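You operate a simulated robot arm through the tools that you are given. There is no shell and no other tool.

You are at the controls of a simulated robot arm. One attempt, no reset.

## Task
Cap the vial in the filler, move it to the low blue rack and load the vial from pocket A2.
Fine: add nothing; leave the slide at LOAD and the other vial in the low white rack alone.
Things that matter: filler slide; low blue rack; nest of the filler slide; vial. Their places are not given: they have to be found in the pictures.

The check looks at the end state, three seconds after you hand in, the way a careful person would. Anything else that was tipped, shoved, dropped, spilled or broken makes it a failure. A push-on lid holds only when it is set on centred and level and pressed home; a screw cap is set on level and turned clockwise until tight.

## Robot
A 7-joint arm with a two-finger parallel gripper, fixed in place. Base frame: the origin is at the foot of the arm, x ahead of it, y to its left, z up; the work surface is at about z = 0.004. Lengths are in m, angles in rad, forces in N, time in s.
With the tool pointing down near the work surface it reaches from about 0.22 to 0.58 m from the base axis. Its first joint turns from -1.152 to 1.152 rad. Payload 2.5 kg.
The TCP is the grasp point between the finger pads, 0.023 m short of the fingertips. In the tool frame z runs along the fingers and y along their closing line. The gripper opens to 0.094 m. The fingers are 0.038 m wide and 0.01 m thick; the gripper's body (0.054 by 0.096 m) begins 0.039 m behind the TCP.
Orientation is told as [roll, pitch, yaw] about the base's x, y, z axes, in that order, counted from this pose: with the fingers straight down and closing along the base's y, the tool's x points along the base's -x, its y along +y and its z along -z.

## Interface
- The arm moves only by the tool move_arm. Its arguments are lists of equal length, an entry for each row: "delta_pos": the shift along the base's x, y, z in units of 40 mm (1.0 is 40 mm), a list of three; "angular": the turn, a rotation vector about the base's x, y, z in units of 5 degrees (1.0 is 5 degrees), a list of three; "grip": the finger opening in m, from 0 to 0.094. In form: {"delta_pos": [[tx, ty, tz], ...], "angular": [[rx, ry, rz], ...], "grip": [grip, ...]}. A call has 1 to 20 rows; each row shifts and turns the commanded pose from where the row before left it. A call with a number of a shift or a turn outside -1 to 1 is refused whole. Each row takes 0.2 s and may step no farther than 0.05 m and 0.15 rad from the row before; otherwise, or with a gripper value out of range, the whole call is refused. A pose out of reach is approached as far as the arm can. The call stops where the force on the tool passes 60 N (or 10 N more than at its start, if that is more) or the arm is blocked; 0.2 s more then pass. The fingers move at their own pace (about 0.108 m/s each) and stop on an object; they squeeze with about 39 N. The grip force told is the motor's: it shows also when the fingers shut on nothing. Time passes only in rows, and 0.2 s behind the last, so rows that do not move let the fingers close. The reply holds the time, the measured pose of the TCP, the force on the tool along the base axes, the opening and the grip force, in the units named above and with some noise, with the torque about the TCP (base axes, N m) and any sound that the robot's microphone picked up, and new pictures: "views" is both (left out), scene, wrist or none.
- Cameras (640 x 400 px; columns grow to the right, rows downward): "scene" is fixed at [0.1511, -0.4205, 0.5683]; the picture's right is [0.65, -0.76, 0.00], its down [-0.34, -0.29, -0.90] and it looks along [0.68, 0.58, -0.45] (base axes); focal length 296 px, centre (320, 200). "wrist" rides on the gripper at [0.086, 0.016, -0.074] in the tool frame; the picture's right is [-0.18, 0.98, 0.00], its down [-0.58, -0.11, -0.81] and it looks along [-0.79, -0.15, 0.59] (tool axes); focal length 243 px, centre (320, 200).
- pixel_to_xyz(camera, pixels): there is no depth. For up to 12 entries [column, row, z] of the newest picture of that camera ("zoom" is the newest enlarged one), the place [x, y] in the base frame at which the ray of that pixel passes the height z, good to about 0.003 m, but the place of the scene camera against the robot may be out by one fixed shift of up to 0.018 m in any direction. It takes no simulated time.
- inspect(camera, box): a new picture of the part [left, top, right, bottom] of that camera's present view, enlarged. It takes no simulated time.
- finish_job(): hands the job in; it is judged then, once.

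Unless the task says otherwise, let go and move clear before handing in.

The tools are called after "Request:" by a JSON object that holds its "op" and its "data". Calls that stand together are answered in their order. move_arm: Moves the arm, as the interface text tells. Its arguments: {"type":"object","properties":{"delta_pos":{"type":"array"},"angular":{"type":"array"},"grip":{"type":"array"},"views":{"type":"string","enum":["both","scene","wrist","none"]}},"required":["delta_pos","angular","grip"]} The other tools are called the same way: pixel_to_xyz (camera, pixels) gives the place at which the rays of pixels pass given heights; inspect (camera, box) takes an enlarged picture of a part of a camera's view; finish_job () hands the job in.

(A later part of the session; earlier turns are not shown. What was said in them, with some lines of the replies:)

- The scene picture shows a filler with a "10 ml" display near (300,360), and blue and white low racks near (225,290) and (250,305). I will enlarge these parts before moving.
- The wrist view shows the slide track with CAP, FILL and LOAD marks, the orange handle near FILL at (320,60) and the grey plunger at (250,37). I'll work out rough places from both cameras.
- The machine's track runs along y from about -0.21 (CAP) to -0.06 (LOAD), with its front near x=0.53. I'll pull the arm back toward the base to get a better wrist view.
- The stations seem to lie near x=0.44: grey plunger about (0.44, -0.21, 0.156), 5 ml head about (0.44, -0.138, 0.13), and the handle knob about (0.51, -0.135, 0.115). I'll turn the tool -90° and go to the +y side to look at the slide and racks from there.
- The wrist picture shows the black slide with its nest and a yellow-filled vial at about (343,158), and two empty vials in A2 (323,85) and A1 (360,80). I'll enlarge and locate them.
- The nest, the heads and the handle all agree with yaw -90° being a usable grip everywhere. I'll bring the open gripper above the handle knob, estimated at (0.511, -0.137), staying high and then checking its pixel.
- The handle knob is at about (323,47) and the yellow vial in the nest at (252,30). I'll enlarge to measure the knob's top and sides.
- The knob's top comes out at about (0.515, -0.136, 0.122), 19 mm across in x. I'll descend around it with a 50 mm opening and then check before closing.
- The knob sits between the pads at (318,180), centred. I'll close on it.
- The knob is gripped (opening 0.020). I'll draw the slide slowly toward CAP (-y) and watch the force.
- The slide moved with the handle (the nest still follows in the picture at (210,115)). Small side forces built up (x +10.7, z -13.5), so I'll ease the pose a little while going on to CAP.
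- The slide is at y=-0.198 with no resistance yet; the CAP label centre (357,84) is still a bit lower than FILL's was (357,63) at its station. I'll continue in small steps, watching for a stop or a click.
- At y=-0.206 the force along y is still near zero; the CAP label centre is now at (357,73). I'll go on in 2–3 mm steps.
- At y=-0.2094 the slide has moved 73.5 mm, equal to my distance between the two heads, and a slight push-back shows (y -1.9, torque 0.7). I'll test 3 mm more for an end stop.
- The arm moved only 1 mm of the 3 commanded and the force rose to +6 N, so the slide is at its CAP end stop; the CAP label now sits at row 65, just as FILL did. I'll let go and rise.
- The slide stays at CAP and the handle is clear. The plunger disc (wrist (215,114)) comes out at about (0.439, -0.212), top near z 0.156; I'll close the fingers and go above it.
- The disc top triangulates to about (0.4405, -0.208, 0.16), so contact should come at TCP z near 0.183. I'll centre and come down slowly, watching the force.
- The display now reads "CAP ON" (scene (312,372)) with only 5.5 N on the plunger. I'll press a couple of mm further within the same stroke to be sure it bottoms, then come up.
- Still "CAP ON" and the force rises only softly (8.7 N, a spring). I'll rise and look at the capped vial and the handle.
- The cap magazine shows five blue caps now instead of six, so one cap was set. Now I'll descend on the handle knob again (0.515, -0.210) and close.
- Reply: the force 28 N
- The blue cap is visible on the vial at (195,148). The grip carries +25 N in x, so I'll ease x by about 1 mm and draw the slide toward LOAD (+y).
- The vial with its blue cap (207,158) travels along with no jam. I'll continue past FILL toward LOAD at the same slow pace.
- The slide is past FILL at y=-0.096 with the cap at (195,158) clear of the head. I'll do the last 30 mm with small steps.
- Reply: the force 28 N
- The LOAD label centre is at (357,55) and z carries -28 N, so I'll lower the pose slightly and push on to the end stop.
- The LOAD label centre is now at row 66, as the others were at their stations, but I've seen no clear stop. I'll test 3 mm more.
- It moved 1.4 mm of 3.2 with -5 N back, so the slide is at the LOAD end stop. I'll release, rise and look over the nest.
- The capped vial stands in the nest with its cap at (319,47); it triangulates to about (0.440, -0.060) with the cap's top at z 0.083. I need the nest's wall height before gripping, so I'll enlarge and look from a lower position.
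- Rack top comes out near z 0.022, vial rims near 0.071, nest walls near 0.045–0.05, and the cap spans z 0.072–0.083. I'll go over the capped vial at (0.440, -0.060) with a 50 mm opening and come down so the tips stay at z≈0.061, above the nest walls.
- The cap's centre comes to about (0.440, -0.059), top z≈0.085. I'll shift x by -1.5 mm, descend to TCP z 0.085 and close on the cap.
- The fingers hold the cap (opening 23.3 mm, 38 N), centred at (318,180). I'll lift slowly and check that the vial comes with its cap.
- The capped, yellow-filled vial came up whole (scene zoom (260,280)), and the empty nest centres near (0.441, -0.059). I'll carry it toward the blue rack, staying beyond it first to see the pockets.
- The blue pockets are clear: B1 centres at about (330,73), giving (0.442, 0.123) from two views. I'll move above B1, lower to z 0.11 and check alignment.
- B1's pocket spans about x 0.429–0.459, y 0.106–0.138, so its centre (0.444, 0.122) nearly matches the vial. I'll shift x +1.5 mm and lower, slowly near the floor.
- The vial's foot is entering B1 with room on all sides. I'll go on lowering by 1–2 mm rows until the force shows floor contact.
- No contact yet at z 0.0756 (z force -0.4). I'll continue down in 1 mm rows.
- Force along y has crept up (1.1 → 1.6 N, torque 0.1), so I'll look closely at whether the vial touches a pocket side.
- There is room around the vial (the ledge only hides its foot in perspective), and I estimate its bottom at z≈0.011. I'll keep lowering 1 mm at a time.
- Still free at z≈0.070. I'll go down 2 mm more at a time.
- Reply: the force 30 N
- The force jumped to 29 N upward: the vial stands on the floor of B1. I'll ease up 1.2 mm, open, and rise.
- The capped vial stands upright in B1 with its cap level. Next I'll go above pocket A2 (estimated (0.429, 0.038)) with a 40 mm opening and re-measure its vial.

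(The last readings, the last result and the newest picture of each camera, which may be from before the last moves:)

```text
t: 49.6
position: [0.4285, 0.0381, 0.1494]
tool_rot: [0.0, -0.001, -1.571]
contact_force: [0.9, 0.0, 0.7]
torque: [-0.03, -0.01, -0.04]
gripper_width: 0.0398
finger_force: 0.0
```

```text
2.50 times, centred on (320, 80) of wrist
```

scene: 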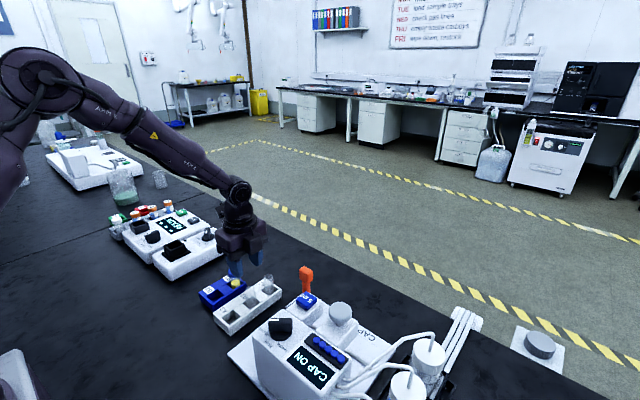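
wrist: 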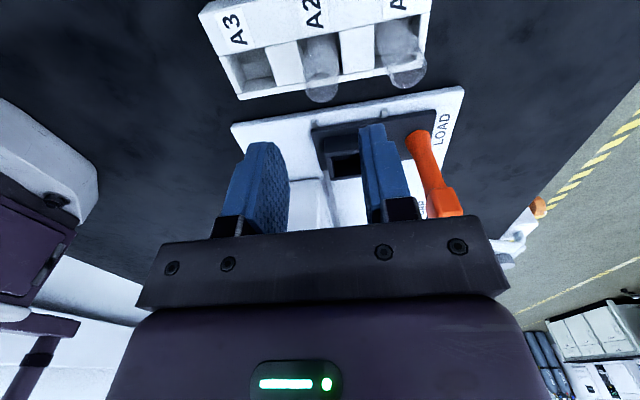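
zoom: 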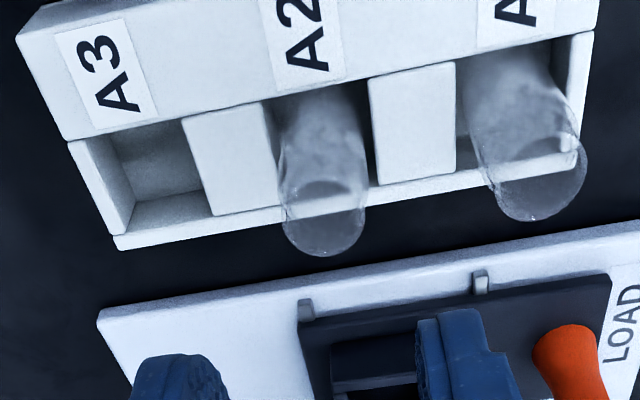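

A2's rim (zoom (325,220)) comes to about (0.430, 0.039) at z 0.067, and A1 is 54 mm further in x, well clear of the fingers. I'll descend to TCP z 0.068 (tips at 0.045, above the rack's 0.022 top) and look before closing.

Request:
{"op": "move_arm", "data": {"delta_pos": [[0.03, 0.02, -0.6], [0, 0, -0.6], [0, 0, -0.5], [0, 0, -0.33], [0, 0, 0]], "angular": [[0, 0, 0], [0, 0, 0], [0, 0, 0], [0, 0, 0], [0, 0, 0]], "grip": [0.04, 0.04, 0.04, 0.04, 0.04]}}

Request:
{"op": "inspect", "data": {"camera": "wrist", "box": [200, 40, 440, 240]}}

Request:
{"op": "inspect", "data": {"camera": "scene", "box": [190, 240, 310, 330]}}

```text
t: 50.8
position: [0.4304, 0.0403, 0.0676]
tool_rot: [0.0, 0.001, -1.57]
contact_force: [0.2, 0.4, -0.3]
torque: [0.0, 0.02, -0.01]
gripper_width: 0.04
finger_force: 0.0
```

scene: 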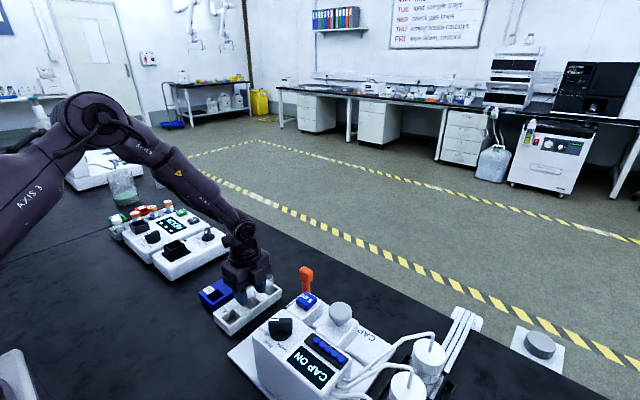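
wrist: 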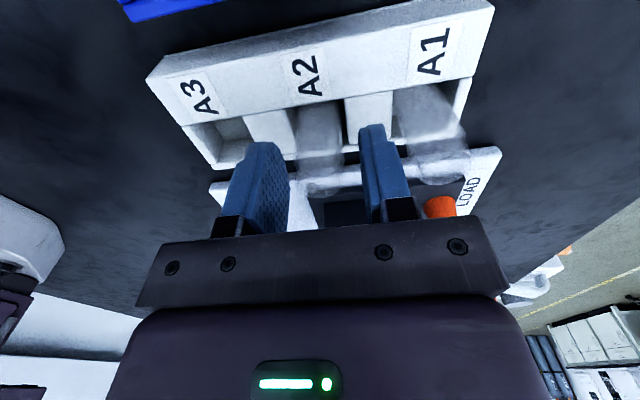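

```text
2.00 times, centred on (320, 140) of wrist
```

zoom: 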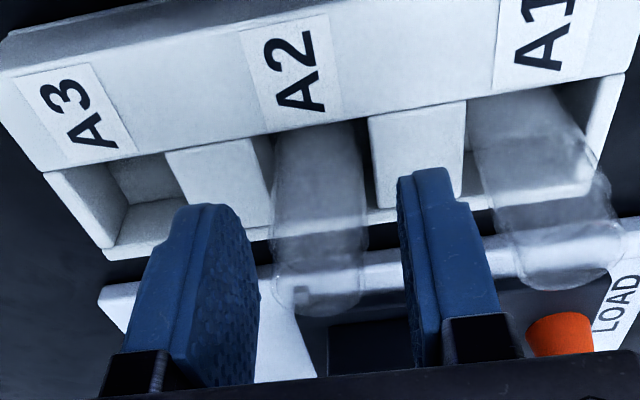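

```text
4.44 times, centred on (250, 285) of scene
```

zoom: 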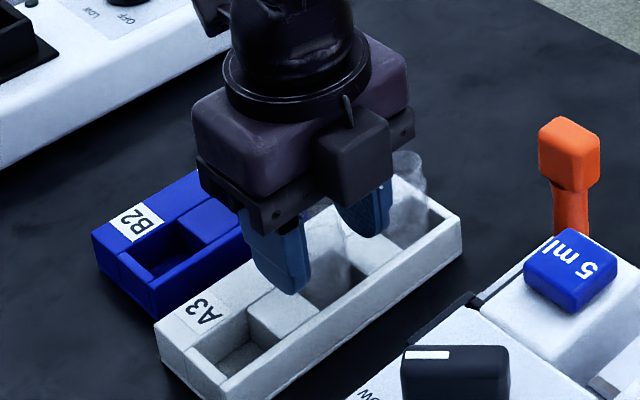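

The A2 vial stands between the pads, rim at about (320,185). I'll close on it.

Request:
{"op": "move_arm", "data": {"delta_pos": [[0, 0, 0], [0, 0, 0], [0, 0, 0]], "angular": [[0, 0, 0], [0, 0, 0], [0, 0, 0]], "grip": [0.025, 0.015, 0.015], "views": "wrist"}}

```text
t: 51.6
position: [0.431, 0.0398, 0.0672]
tool_rot: [0.002, -0.001, -1.57]
contact_force: [0.1, -0.2, 0.0]
torque: [0.0, -0.01, 0.01]
gripper_width: 0.022
finger_force: 38.8
```

wrist: 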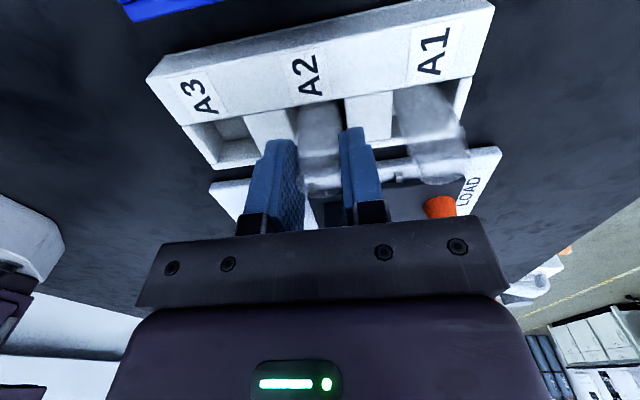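

The vial is held (opening 22.0 mm, 39 N). I'll lift it straight up and check.

Request:
{"op": "move_arm", "data": {"delta_pos": [[0, 0, 0.2], [0, 0, 0.4], [0, 0, 0.6], [0, 0, 0.7], [0, 0, 0.6], [0, 0, 0]], "angular": [[0, 0, 0], [0, 0, 0], [0, 0, 0], [0, 0, 0], [0, 0, 0], [0, 0, 0]], "grip": [0.015, 0.015, 0.015, 0.015, 0.015, 0.015]}}

Request:
{"op": "inspect", "data": {"camera": "scene", "box": [190, 220, 330, 330]}}

Request:
{"op": "inspect", "data": {"camera": "wrist", "box": [200, 0, 440, 200]}}

```text
t: 53.0
position: [0.4287, 0.0409, 0.1676]
tool_rot: [0.0, 0.0, -1.571]
contact_force: [-1.2, 0.3, 0.0]
torque: [-0.01, 0.02, 0.0]
gripper_width: 0.0224
finger_force: 38.7
```

scene: 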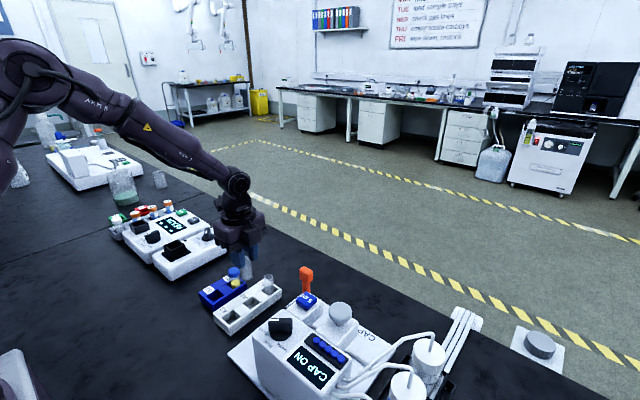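
wrist: 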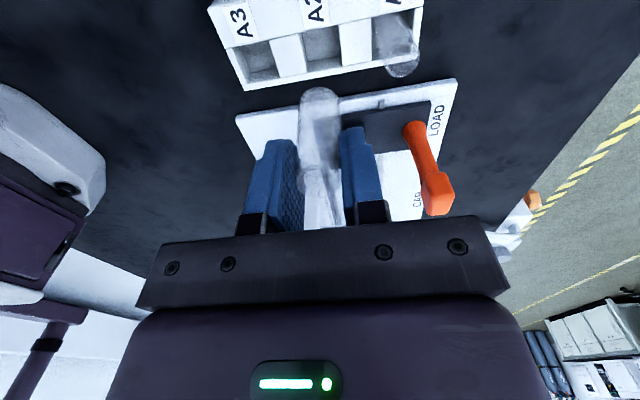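

```text
3.64 times, centred on (260, 275) of scene
```

zoom: 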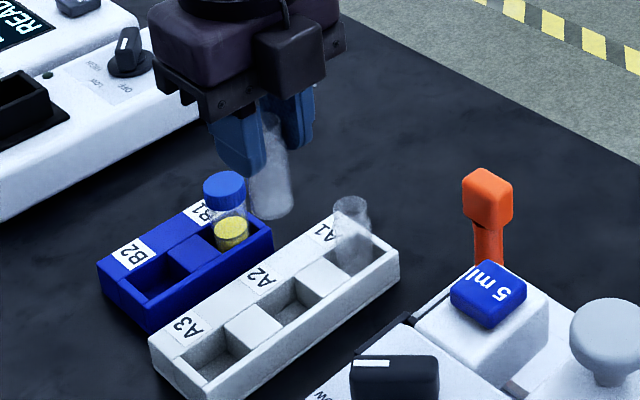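

```text
2.00 times, centred on (320, 100) of wrist
```

zoom: 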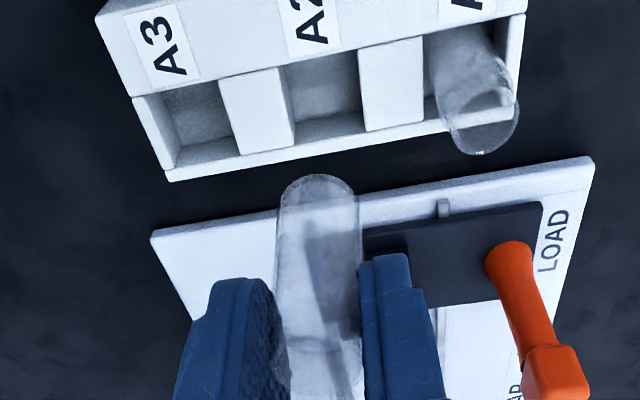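

The empty vial is out of A2, and A1 and B1 are undisturbed. I'll carry it over the nest (0.441, -0.0595) and lower until its foot is just above the walls.

Request:
{"op": "move_arm", "data": {"delta_pos": [[0.07, -0.4, 0], [0.07, -0.7, 0], [0.07, -0.7, 0], [0.07, -0.69, 0], [0, 0, -0.5], [0, 0, -0.4], [0, 0, 0]], "angular": [[0, 0, 0], [0, 0, 0], [0, 0, 0], [0, 0, 0], [0, 0, 0], [0, 0, 0], [0, 0, 0]], "grip": [0.015, 0.015, 0.015, 0.015, 0.015, 0.015, 0.015]}}

Request:
{"op": "inspect", "data": {"camera": "wrist", "box": [220, 20, 420, 200]}}

Request:
{"op": "inspect", "data": {"camera": "scene", "box": [220, 220, 360, 330]}}

```text
t: 54.6
position: [0.4406, -0.0591, 0.1309]
tool_rot: [0.0, 0.0, -1.572]
contact_force: [0.4, -1.1, -0.7]
torque: [0.02, -0.01, 0.0]
gripper_width: 0.0225
finger_force: 39.2
```

scene: 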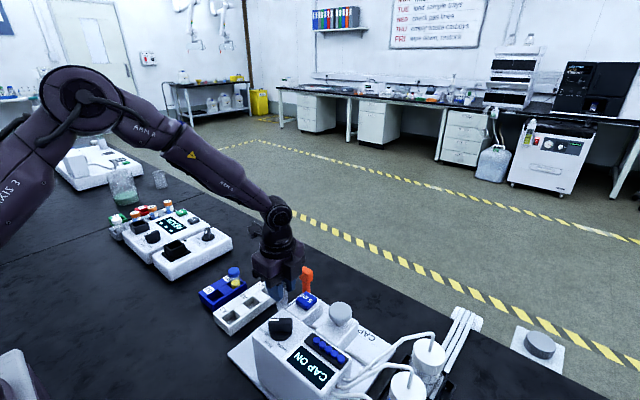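
wrist: 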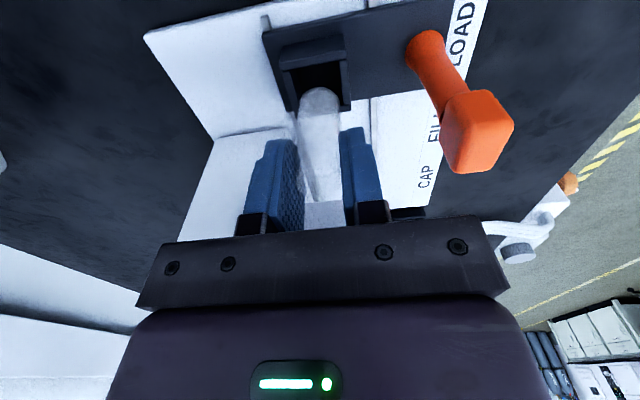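

```text
2.22 times, centred on (320, 110) of wrist
```

zoom: 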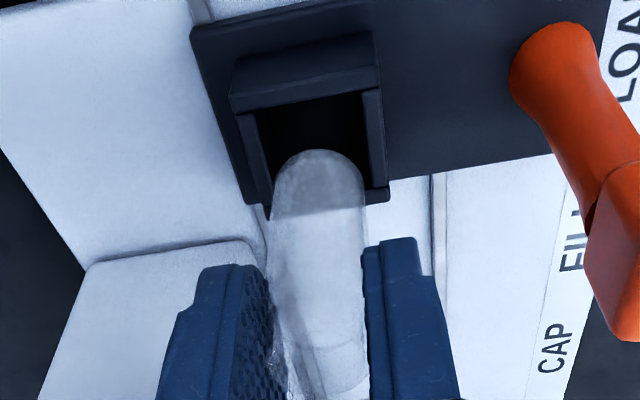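

```text
3.64 times, centred on (290, 275) of scene
```

zoom: 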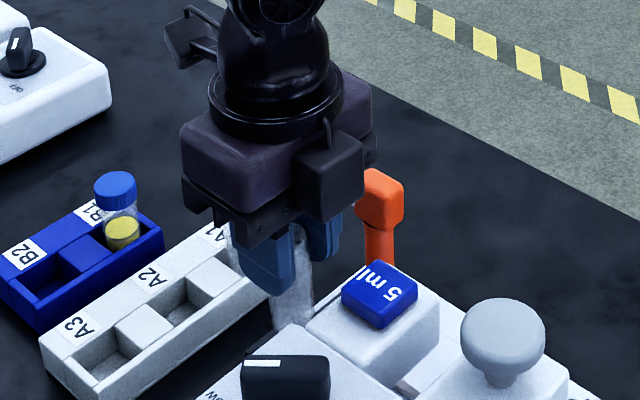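

The nest pocket spans about x 0.425–0.454, y -0.043 to -0.073, and the vial (0.4406, -0.0591) fits inside it. I'll lower, quickly at first and slowly near the expected seat at z≈0.084.

Request:
{"op": "move_arm", "data": {"delta_pos": [[-0.02, 0.02, -0.2], [0, 0, -0.25], [0, 0, -0.25], [0, 0, -0.15], [0, 0, -0.1], [0, 0, 0]], "angular": [[0, 0, 0], [0, 0, 0], [0, 0, 0], [0, 0, 0], [0, 0, 0], [0, 0, 0]], "grip": [0.015, 0.015, 0.015, 0.015, 0.015, 0.015]}}

Request:
{"op": "inspect", "data": {"camera": "wrist", "box": [220, 40, 420, 220]}}

```text
t: 56.0
position: [0.4404, -0.0597, 0.0926]
tool_rot: [-0.001, 0.0, -1.571]
contact_force: [-0.2, -0.1, -0.5]
torque: [-0.01, 0.01, 0.01]
gripper_width: 0.0224
finger_force: 38.8
```

scene: 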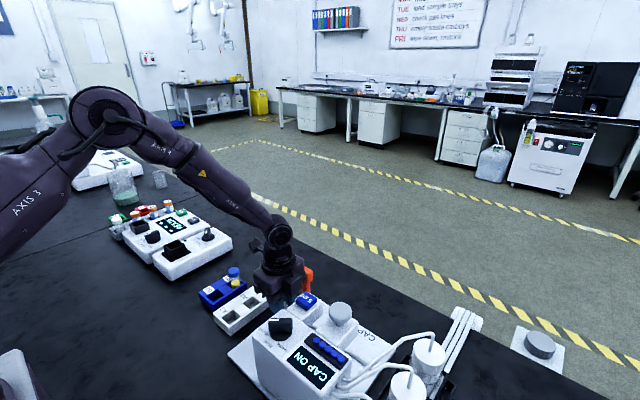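
wrist: 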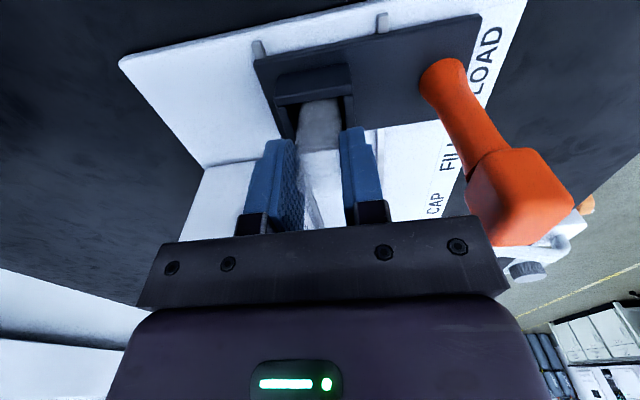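

```text
2.22 times, centred on (320, 130) of wrist
```

zoom: 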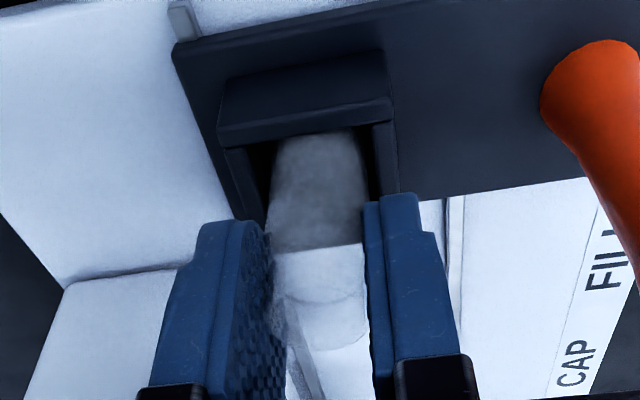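

The vial is inside the nest walls (zoom (318,180)) with no contact force yet at z 0.0926. I'll lower in 1 mm rows to find the floor.

Request:
{"op": "move_arm", "data": {"delta_pos": [[0, 0, -0.03], [0, 0, -0.03], [0, 0, -0.03], [0, 0, -0.03], [0, 0, 0]], "angular": [[0, 0, 0], [0, 0, 0], [0, 0, 0], [0, 0, 0], [0, 0, 0]], "grip": [0.015, 0.015, 0.015, 0.015, 0.015], "views": "none"}}

```text
t: 57.2
position: [0.4407, -0.0583, 0.0868]
tool_rot: [0.0, 0.0, -1.572]
contact_force: [0.7, 0.6, 0.3]
torque: [0.0, 0.03, -0.01]
gripper_width: 0.0223
finger_force: 39.0
```

Request:
{"op": "move_arm", "data": {"delta_pos": [[0, 0, -0.025], [0, 0, -0.025], [0, 0, 0]], "angular": [[0, 0, 0], [0, 0, 0], [0, 0, 0]], "grip": [0.015, 0.015, 0.015], "views": "none"}}

```text
t: 58.0
position: [0.4415, -0.0599, 0.086]
tool_rot: [0.001, 0.001, -1.571]
contact_force: [0.1, 0.3, 0.3]
torque: [0.0, 0.0, -0.01]
gripper_width: 0.0223
finger_force: 39.3
```

No contact at z≈0.086 yet; I'll continue 2 mm further.

Request:
{"op": "move_arm", "data": {"delta_pos": [[0, 0, -0.025], [0, 0, -0.025], [0, 0, 0]], "angular": [[0, 0, 0], [0, 0, 0], [0, 0, 0]], "grip": [0.015, 0.015, 0.015], "views": "none"}}

```text
t: 58.8
position: [0.4415, -0.0597, 0.0837]
tool_rot: [0.0, 0.001, -1.571]
contact_force: [-0.8, 0.3, 6.5]
torque: [0.0, 0.15, -0.01]
gripper_width: 0.0225
finger_force: 39.0
```

Contact of 6.5 N at z 0.084, right where I expected the nest floor. I'll open and rise straight up.

Request:
{"op": "move_arm", "data": {"delta_pos": [[0, 0, 0.005], [0, 0, 0], [0, 0, 0], [0, 0, 0], [0, 0, 0.4], [0, 0, 0.7], [0, 0, 0.8], [0, 0.5, 0.8], [0, 0, 0]], "angular": [[0, 0, 0], [0, 0, 0], [0, 0, 0], [0, 0, 0], [0, 0, 0], [0, 0, 0], [0, 0, 0], [0, 0, 0], [0, 0, 0]], "grip": [0.015, 0.03, 0.045, 0.045, 0.045, 0.045, 0.045, 0.045, 0.045]}}

Request:
{"op": "inspect", "data": {"camera": "wrist", "box": [220, 0, 420, 160]}}

Request:
{"op": "inspect", "data": {"camera": "scene", "box": [190, 230, 350, 350]}}

```text
t: 60.8
position: [0.4407, -0.0367, 0.1933]
tool_rot: [0.001, 0.001, -1.571]
contact_force: [0.6, -0.3, -0.7]
torque: [-0.01, 0.02, -0.01]
gripper_width: 0.0448
finger_force: 0.0
```

scene: 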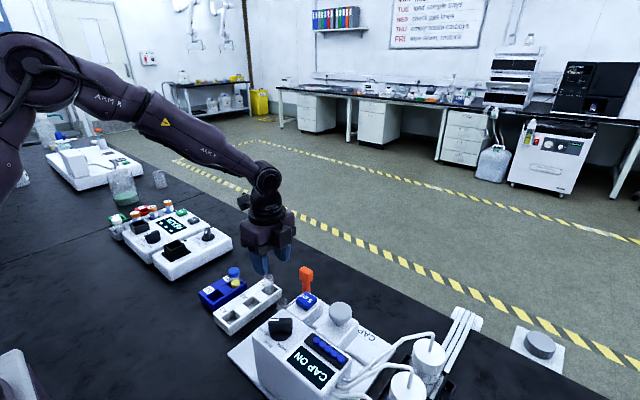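
wrist: 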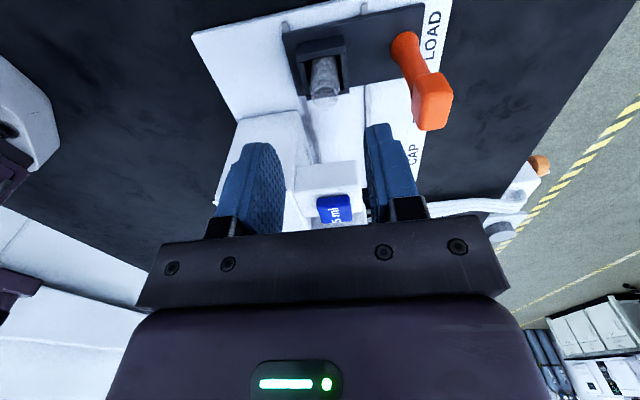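

```text
2.50 times, centred on (320, 80) of wrist
```

zoom: 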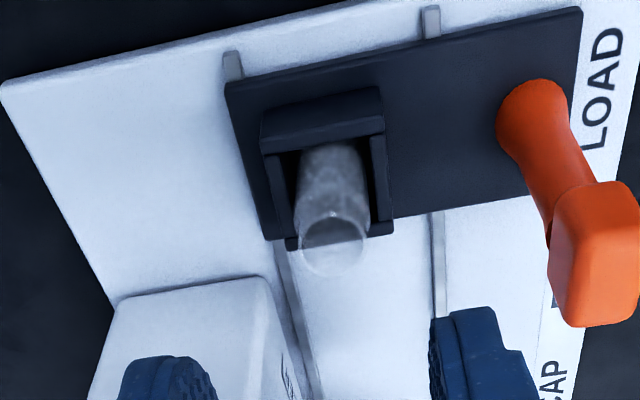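

```text
3.33 times, centred on (270, 290) of scene
```

zoom: 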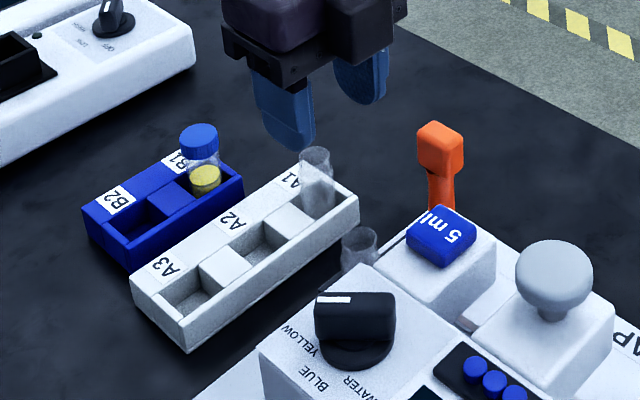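

The empty vial stands upright in the nest at LOAD (wrist (325,80)), the capped yellow vial is in B1 and A1 is untouched. I'll raise the arm clear, then make a last check.

Request:
{"op": "move_arm", "data": {"delta_pos": [[0, 0, 0.8], [0, 0, 0.8], [0, 0.4, 0.8], [0, 0.8, 0.4], [0, 0, 0], [0, 0, 0]], "angular": [[0, 0, 0], [0, 0, 0], [0, 0, 0], [0, 0, 0], [0, 0, 0], [0, 0, 0]], "grip": [0.045, 0.045, 0.045, 0.045, 0.045, 0.045]}}

Request:
{"op": "inspect", "data": {"camera": "scene", "box": [190, 240, 380, 400]}}

Request:
{"op": "inspect", "data": {"camera": "wrist", "box": [220, 0, 440, 160]}}

```text
t: 62.2
position: [0.4414, 0.0088, 0.3066]
tool_rot: [0.001, -0.001, -1.571]
contact_force: [-0.1, 0.3, -0.6]
torque: [-0.01, 0.01, 0.04]
gripper_width: 0.0451
finger_force: 0.0
```

scene: 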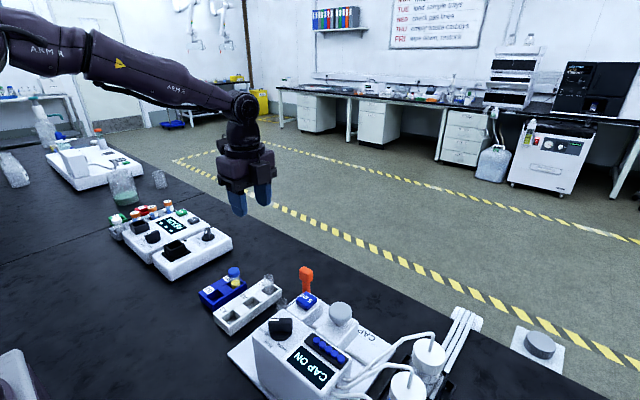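
wrist: 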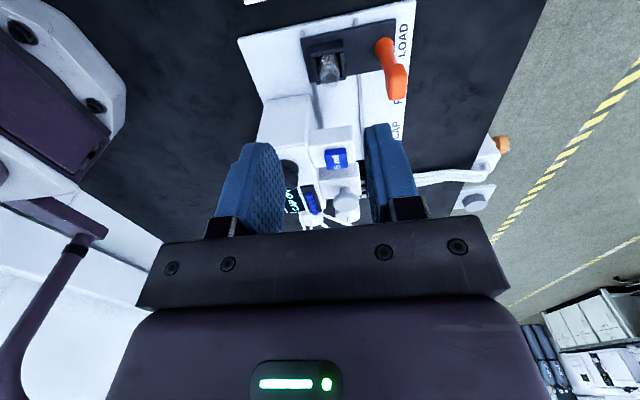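

```text
2.50 times, centred on (285, 320) of scene
```

zoom: 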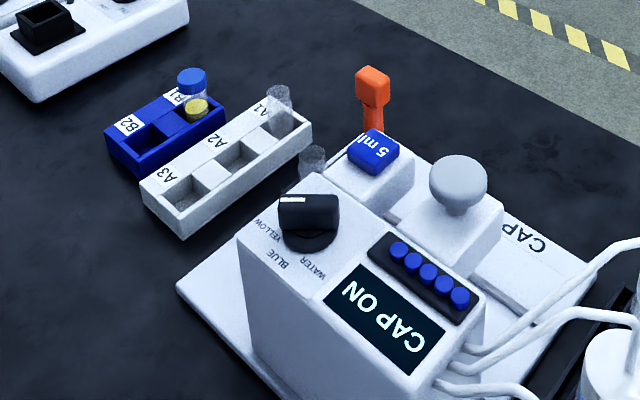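

```text
2.50 times, centred on (330, 80) of wrist
```

zoom: 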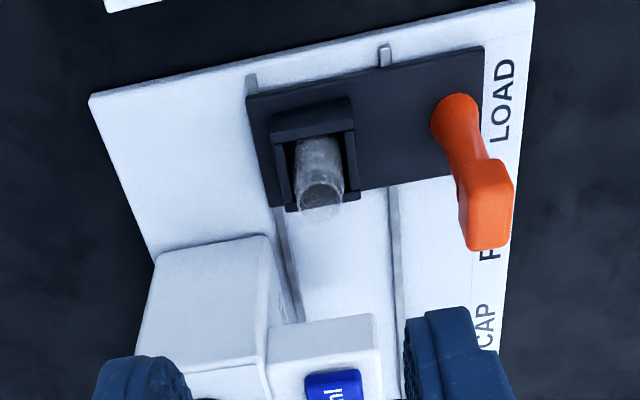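

The last pictures show everything in place: the capped vial in B1 (scene (235,278)), the empty A2 vial in the nest with the slide at LOAD, A1 untouched, and the arm clear. I'm handing in.

Request:
{"op": "finish_job", "data": {}}

```text
The job is handed in.
```

The job is handed in, and the last pictures and readings show it done as asked.

- **Capping:** I moved the slide to CAP and pressed the plunger once. The display changed to "CAP ON", one cap left the magazine, and the cap held when I lifted the vial by it.
- **Capped vial:** It stands upright in pocket B1 of the low blue rack, with its cap level.
- **Vial from A2:** It is seated upright in the nest of the filler slide.
- **Left alone:** The slide is at LOAD, nothing was dispensed, and the vial in A1 of the white rack was not touched. The arm is raised clear.
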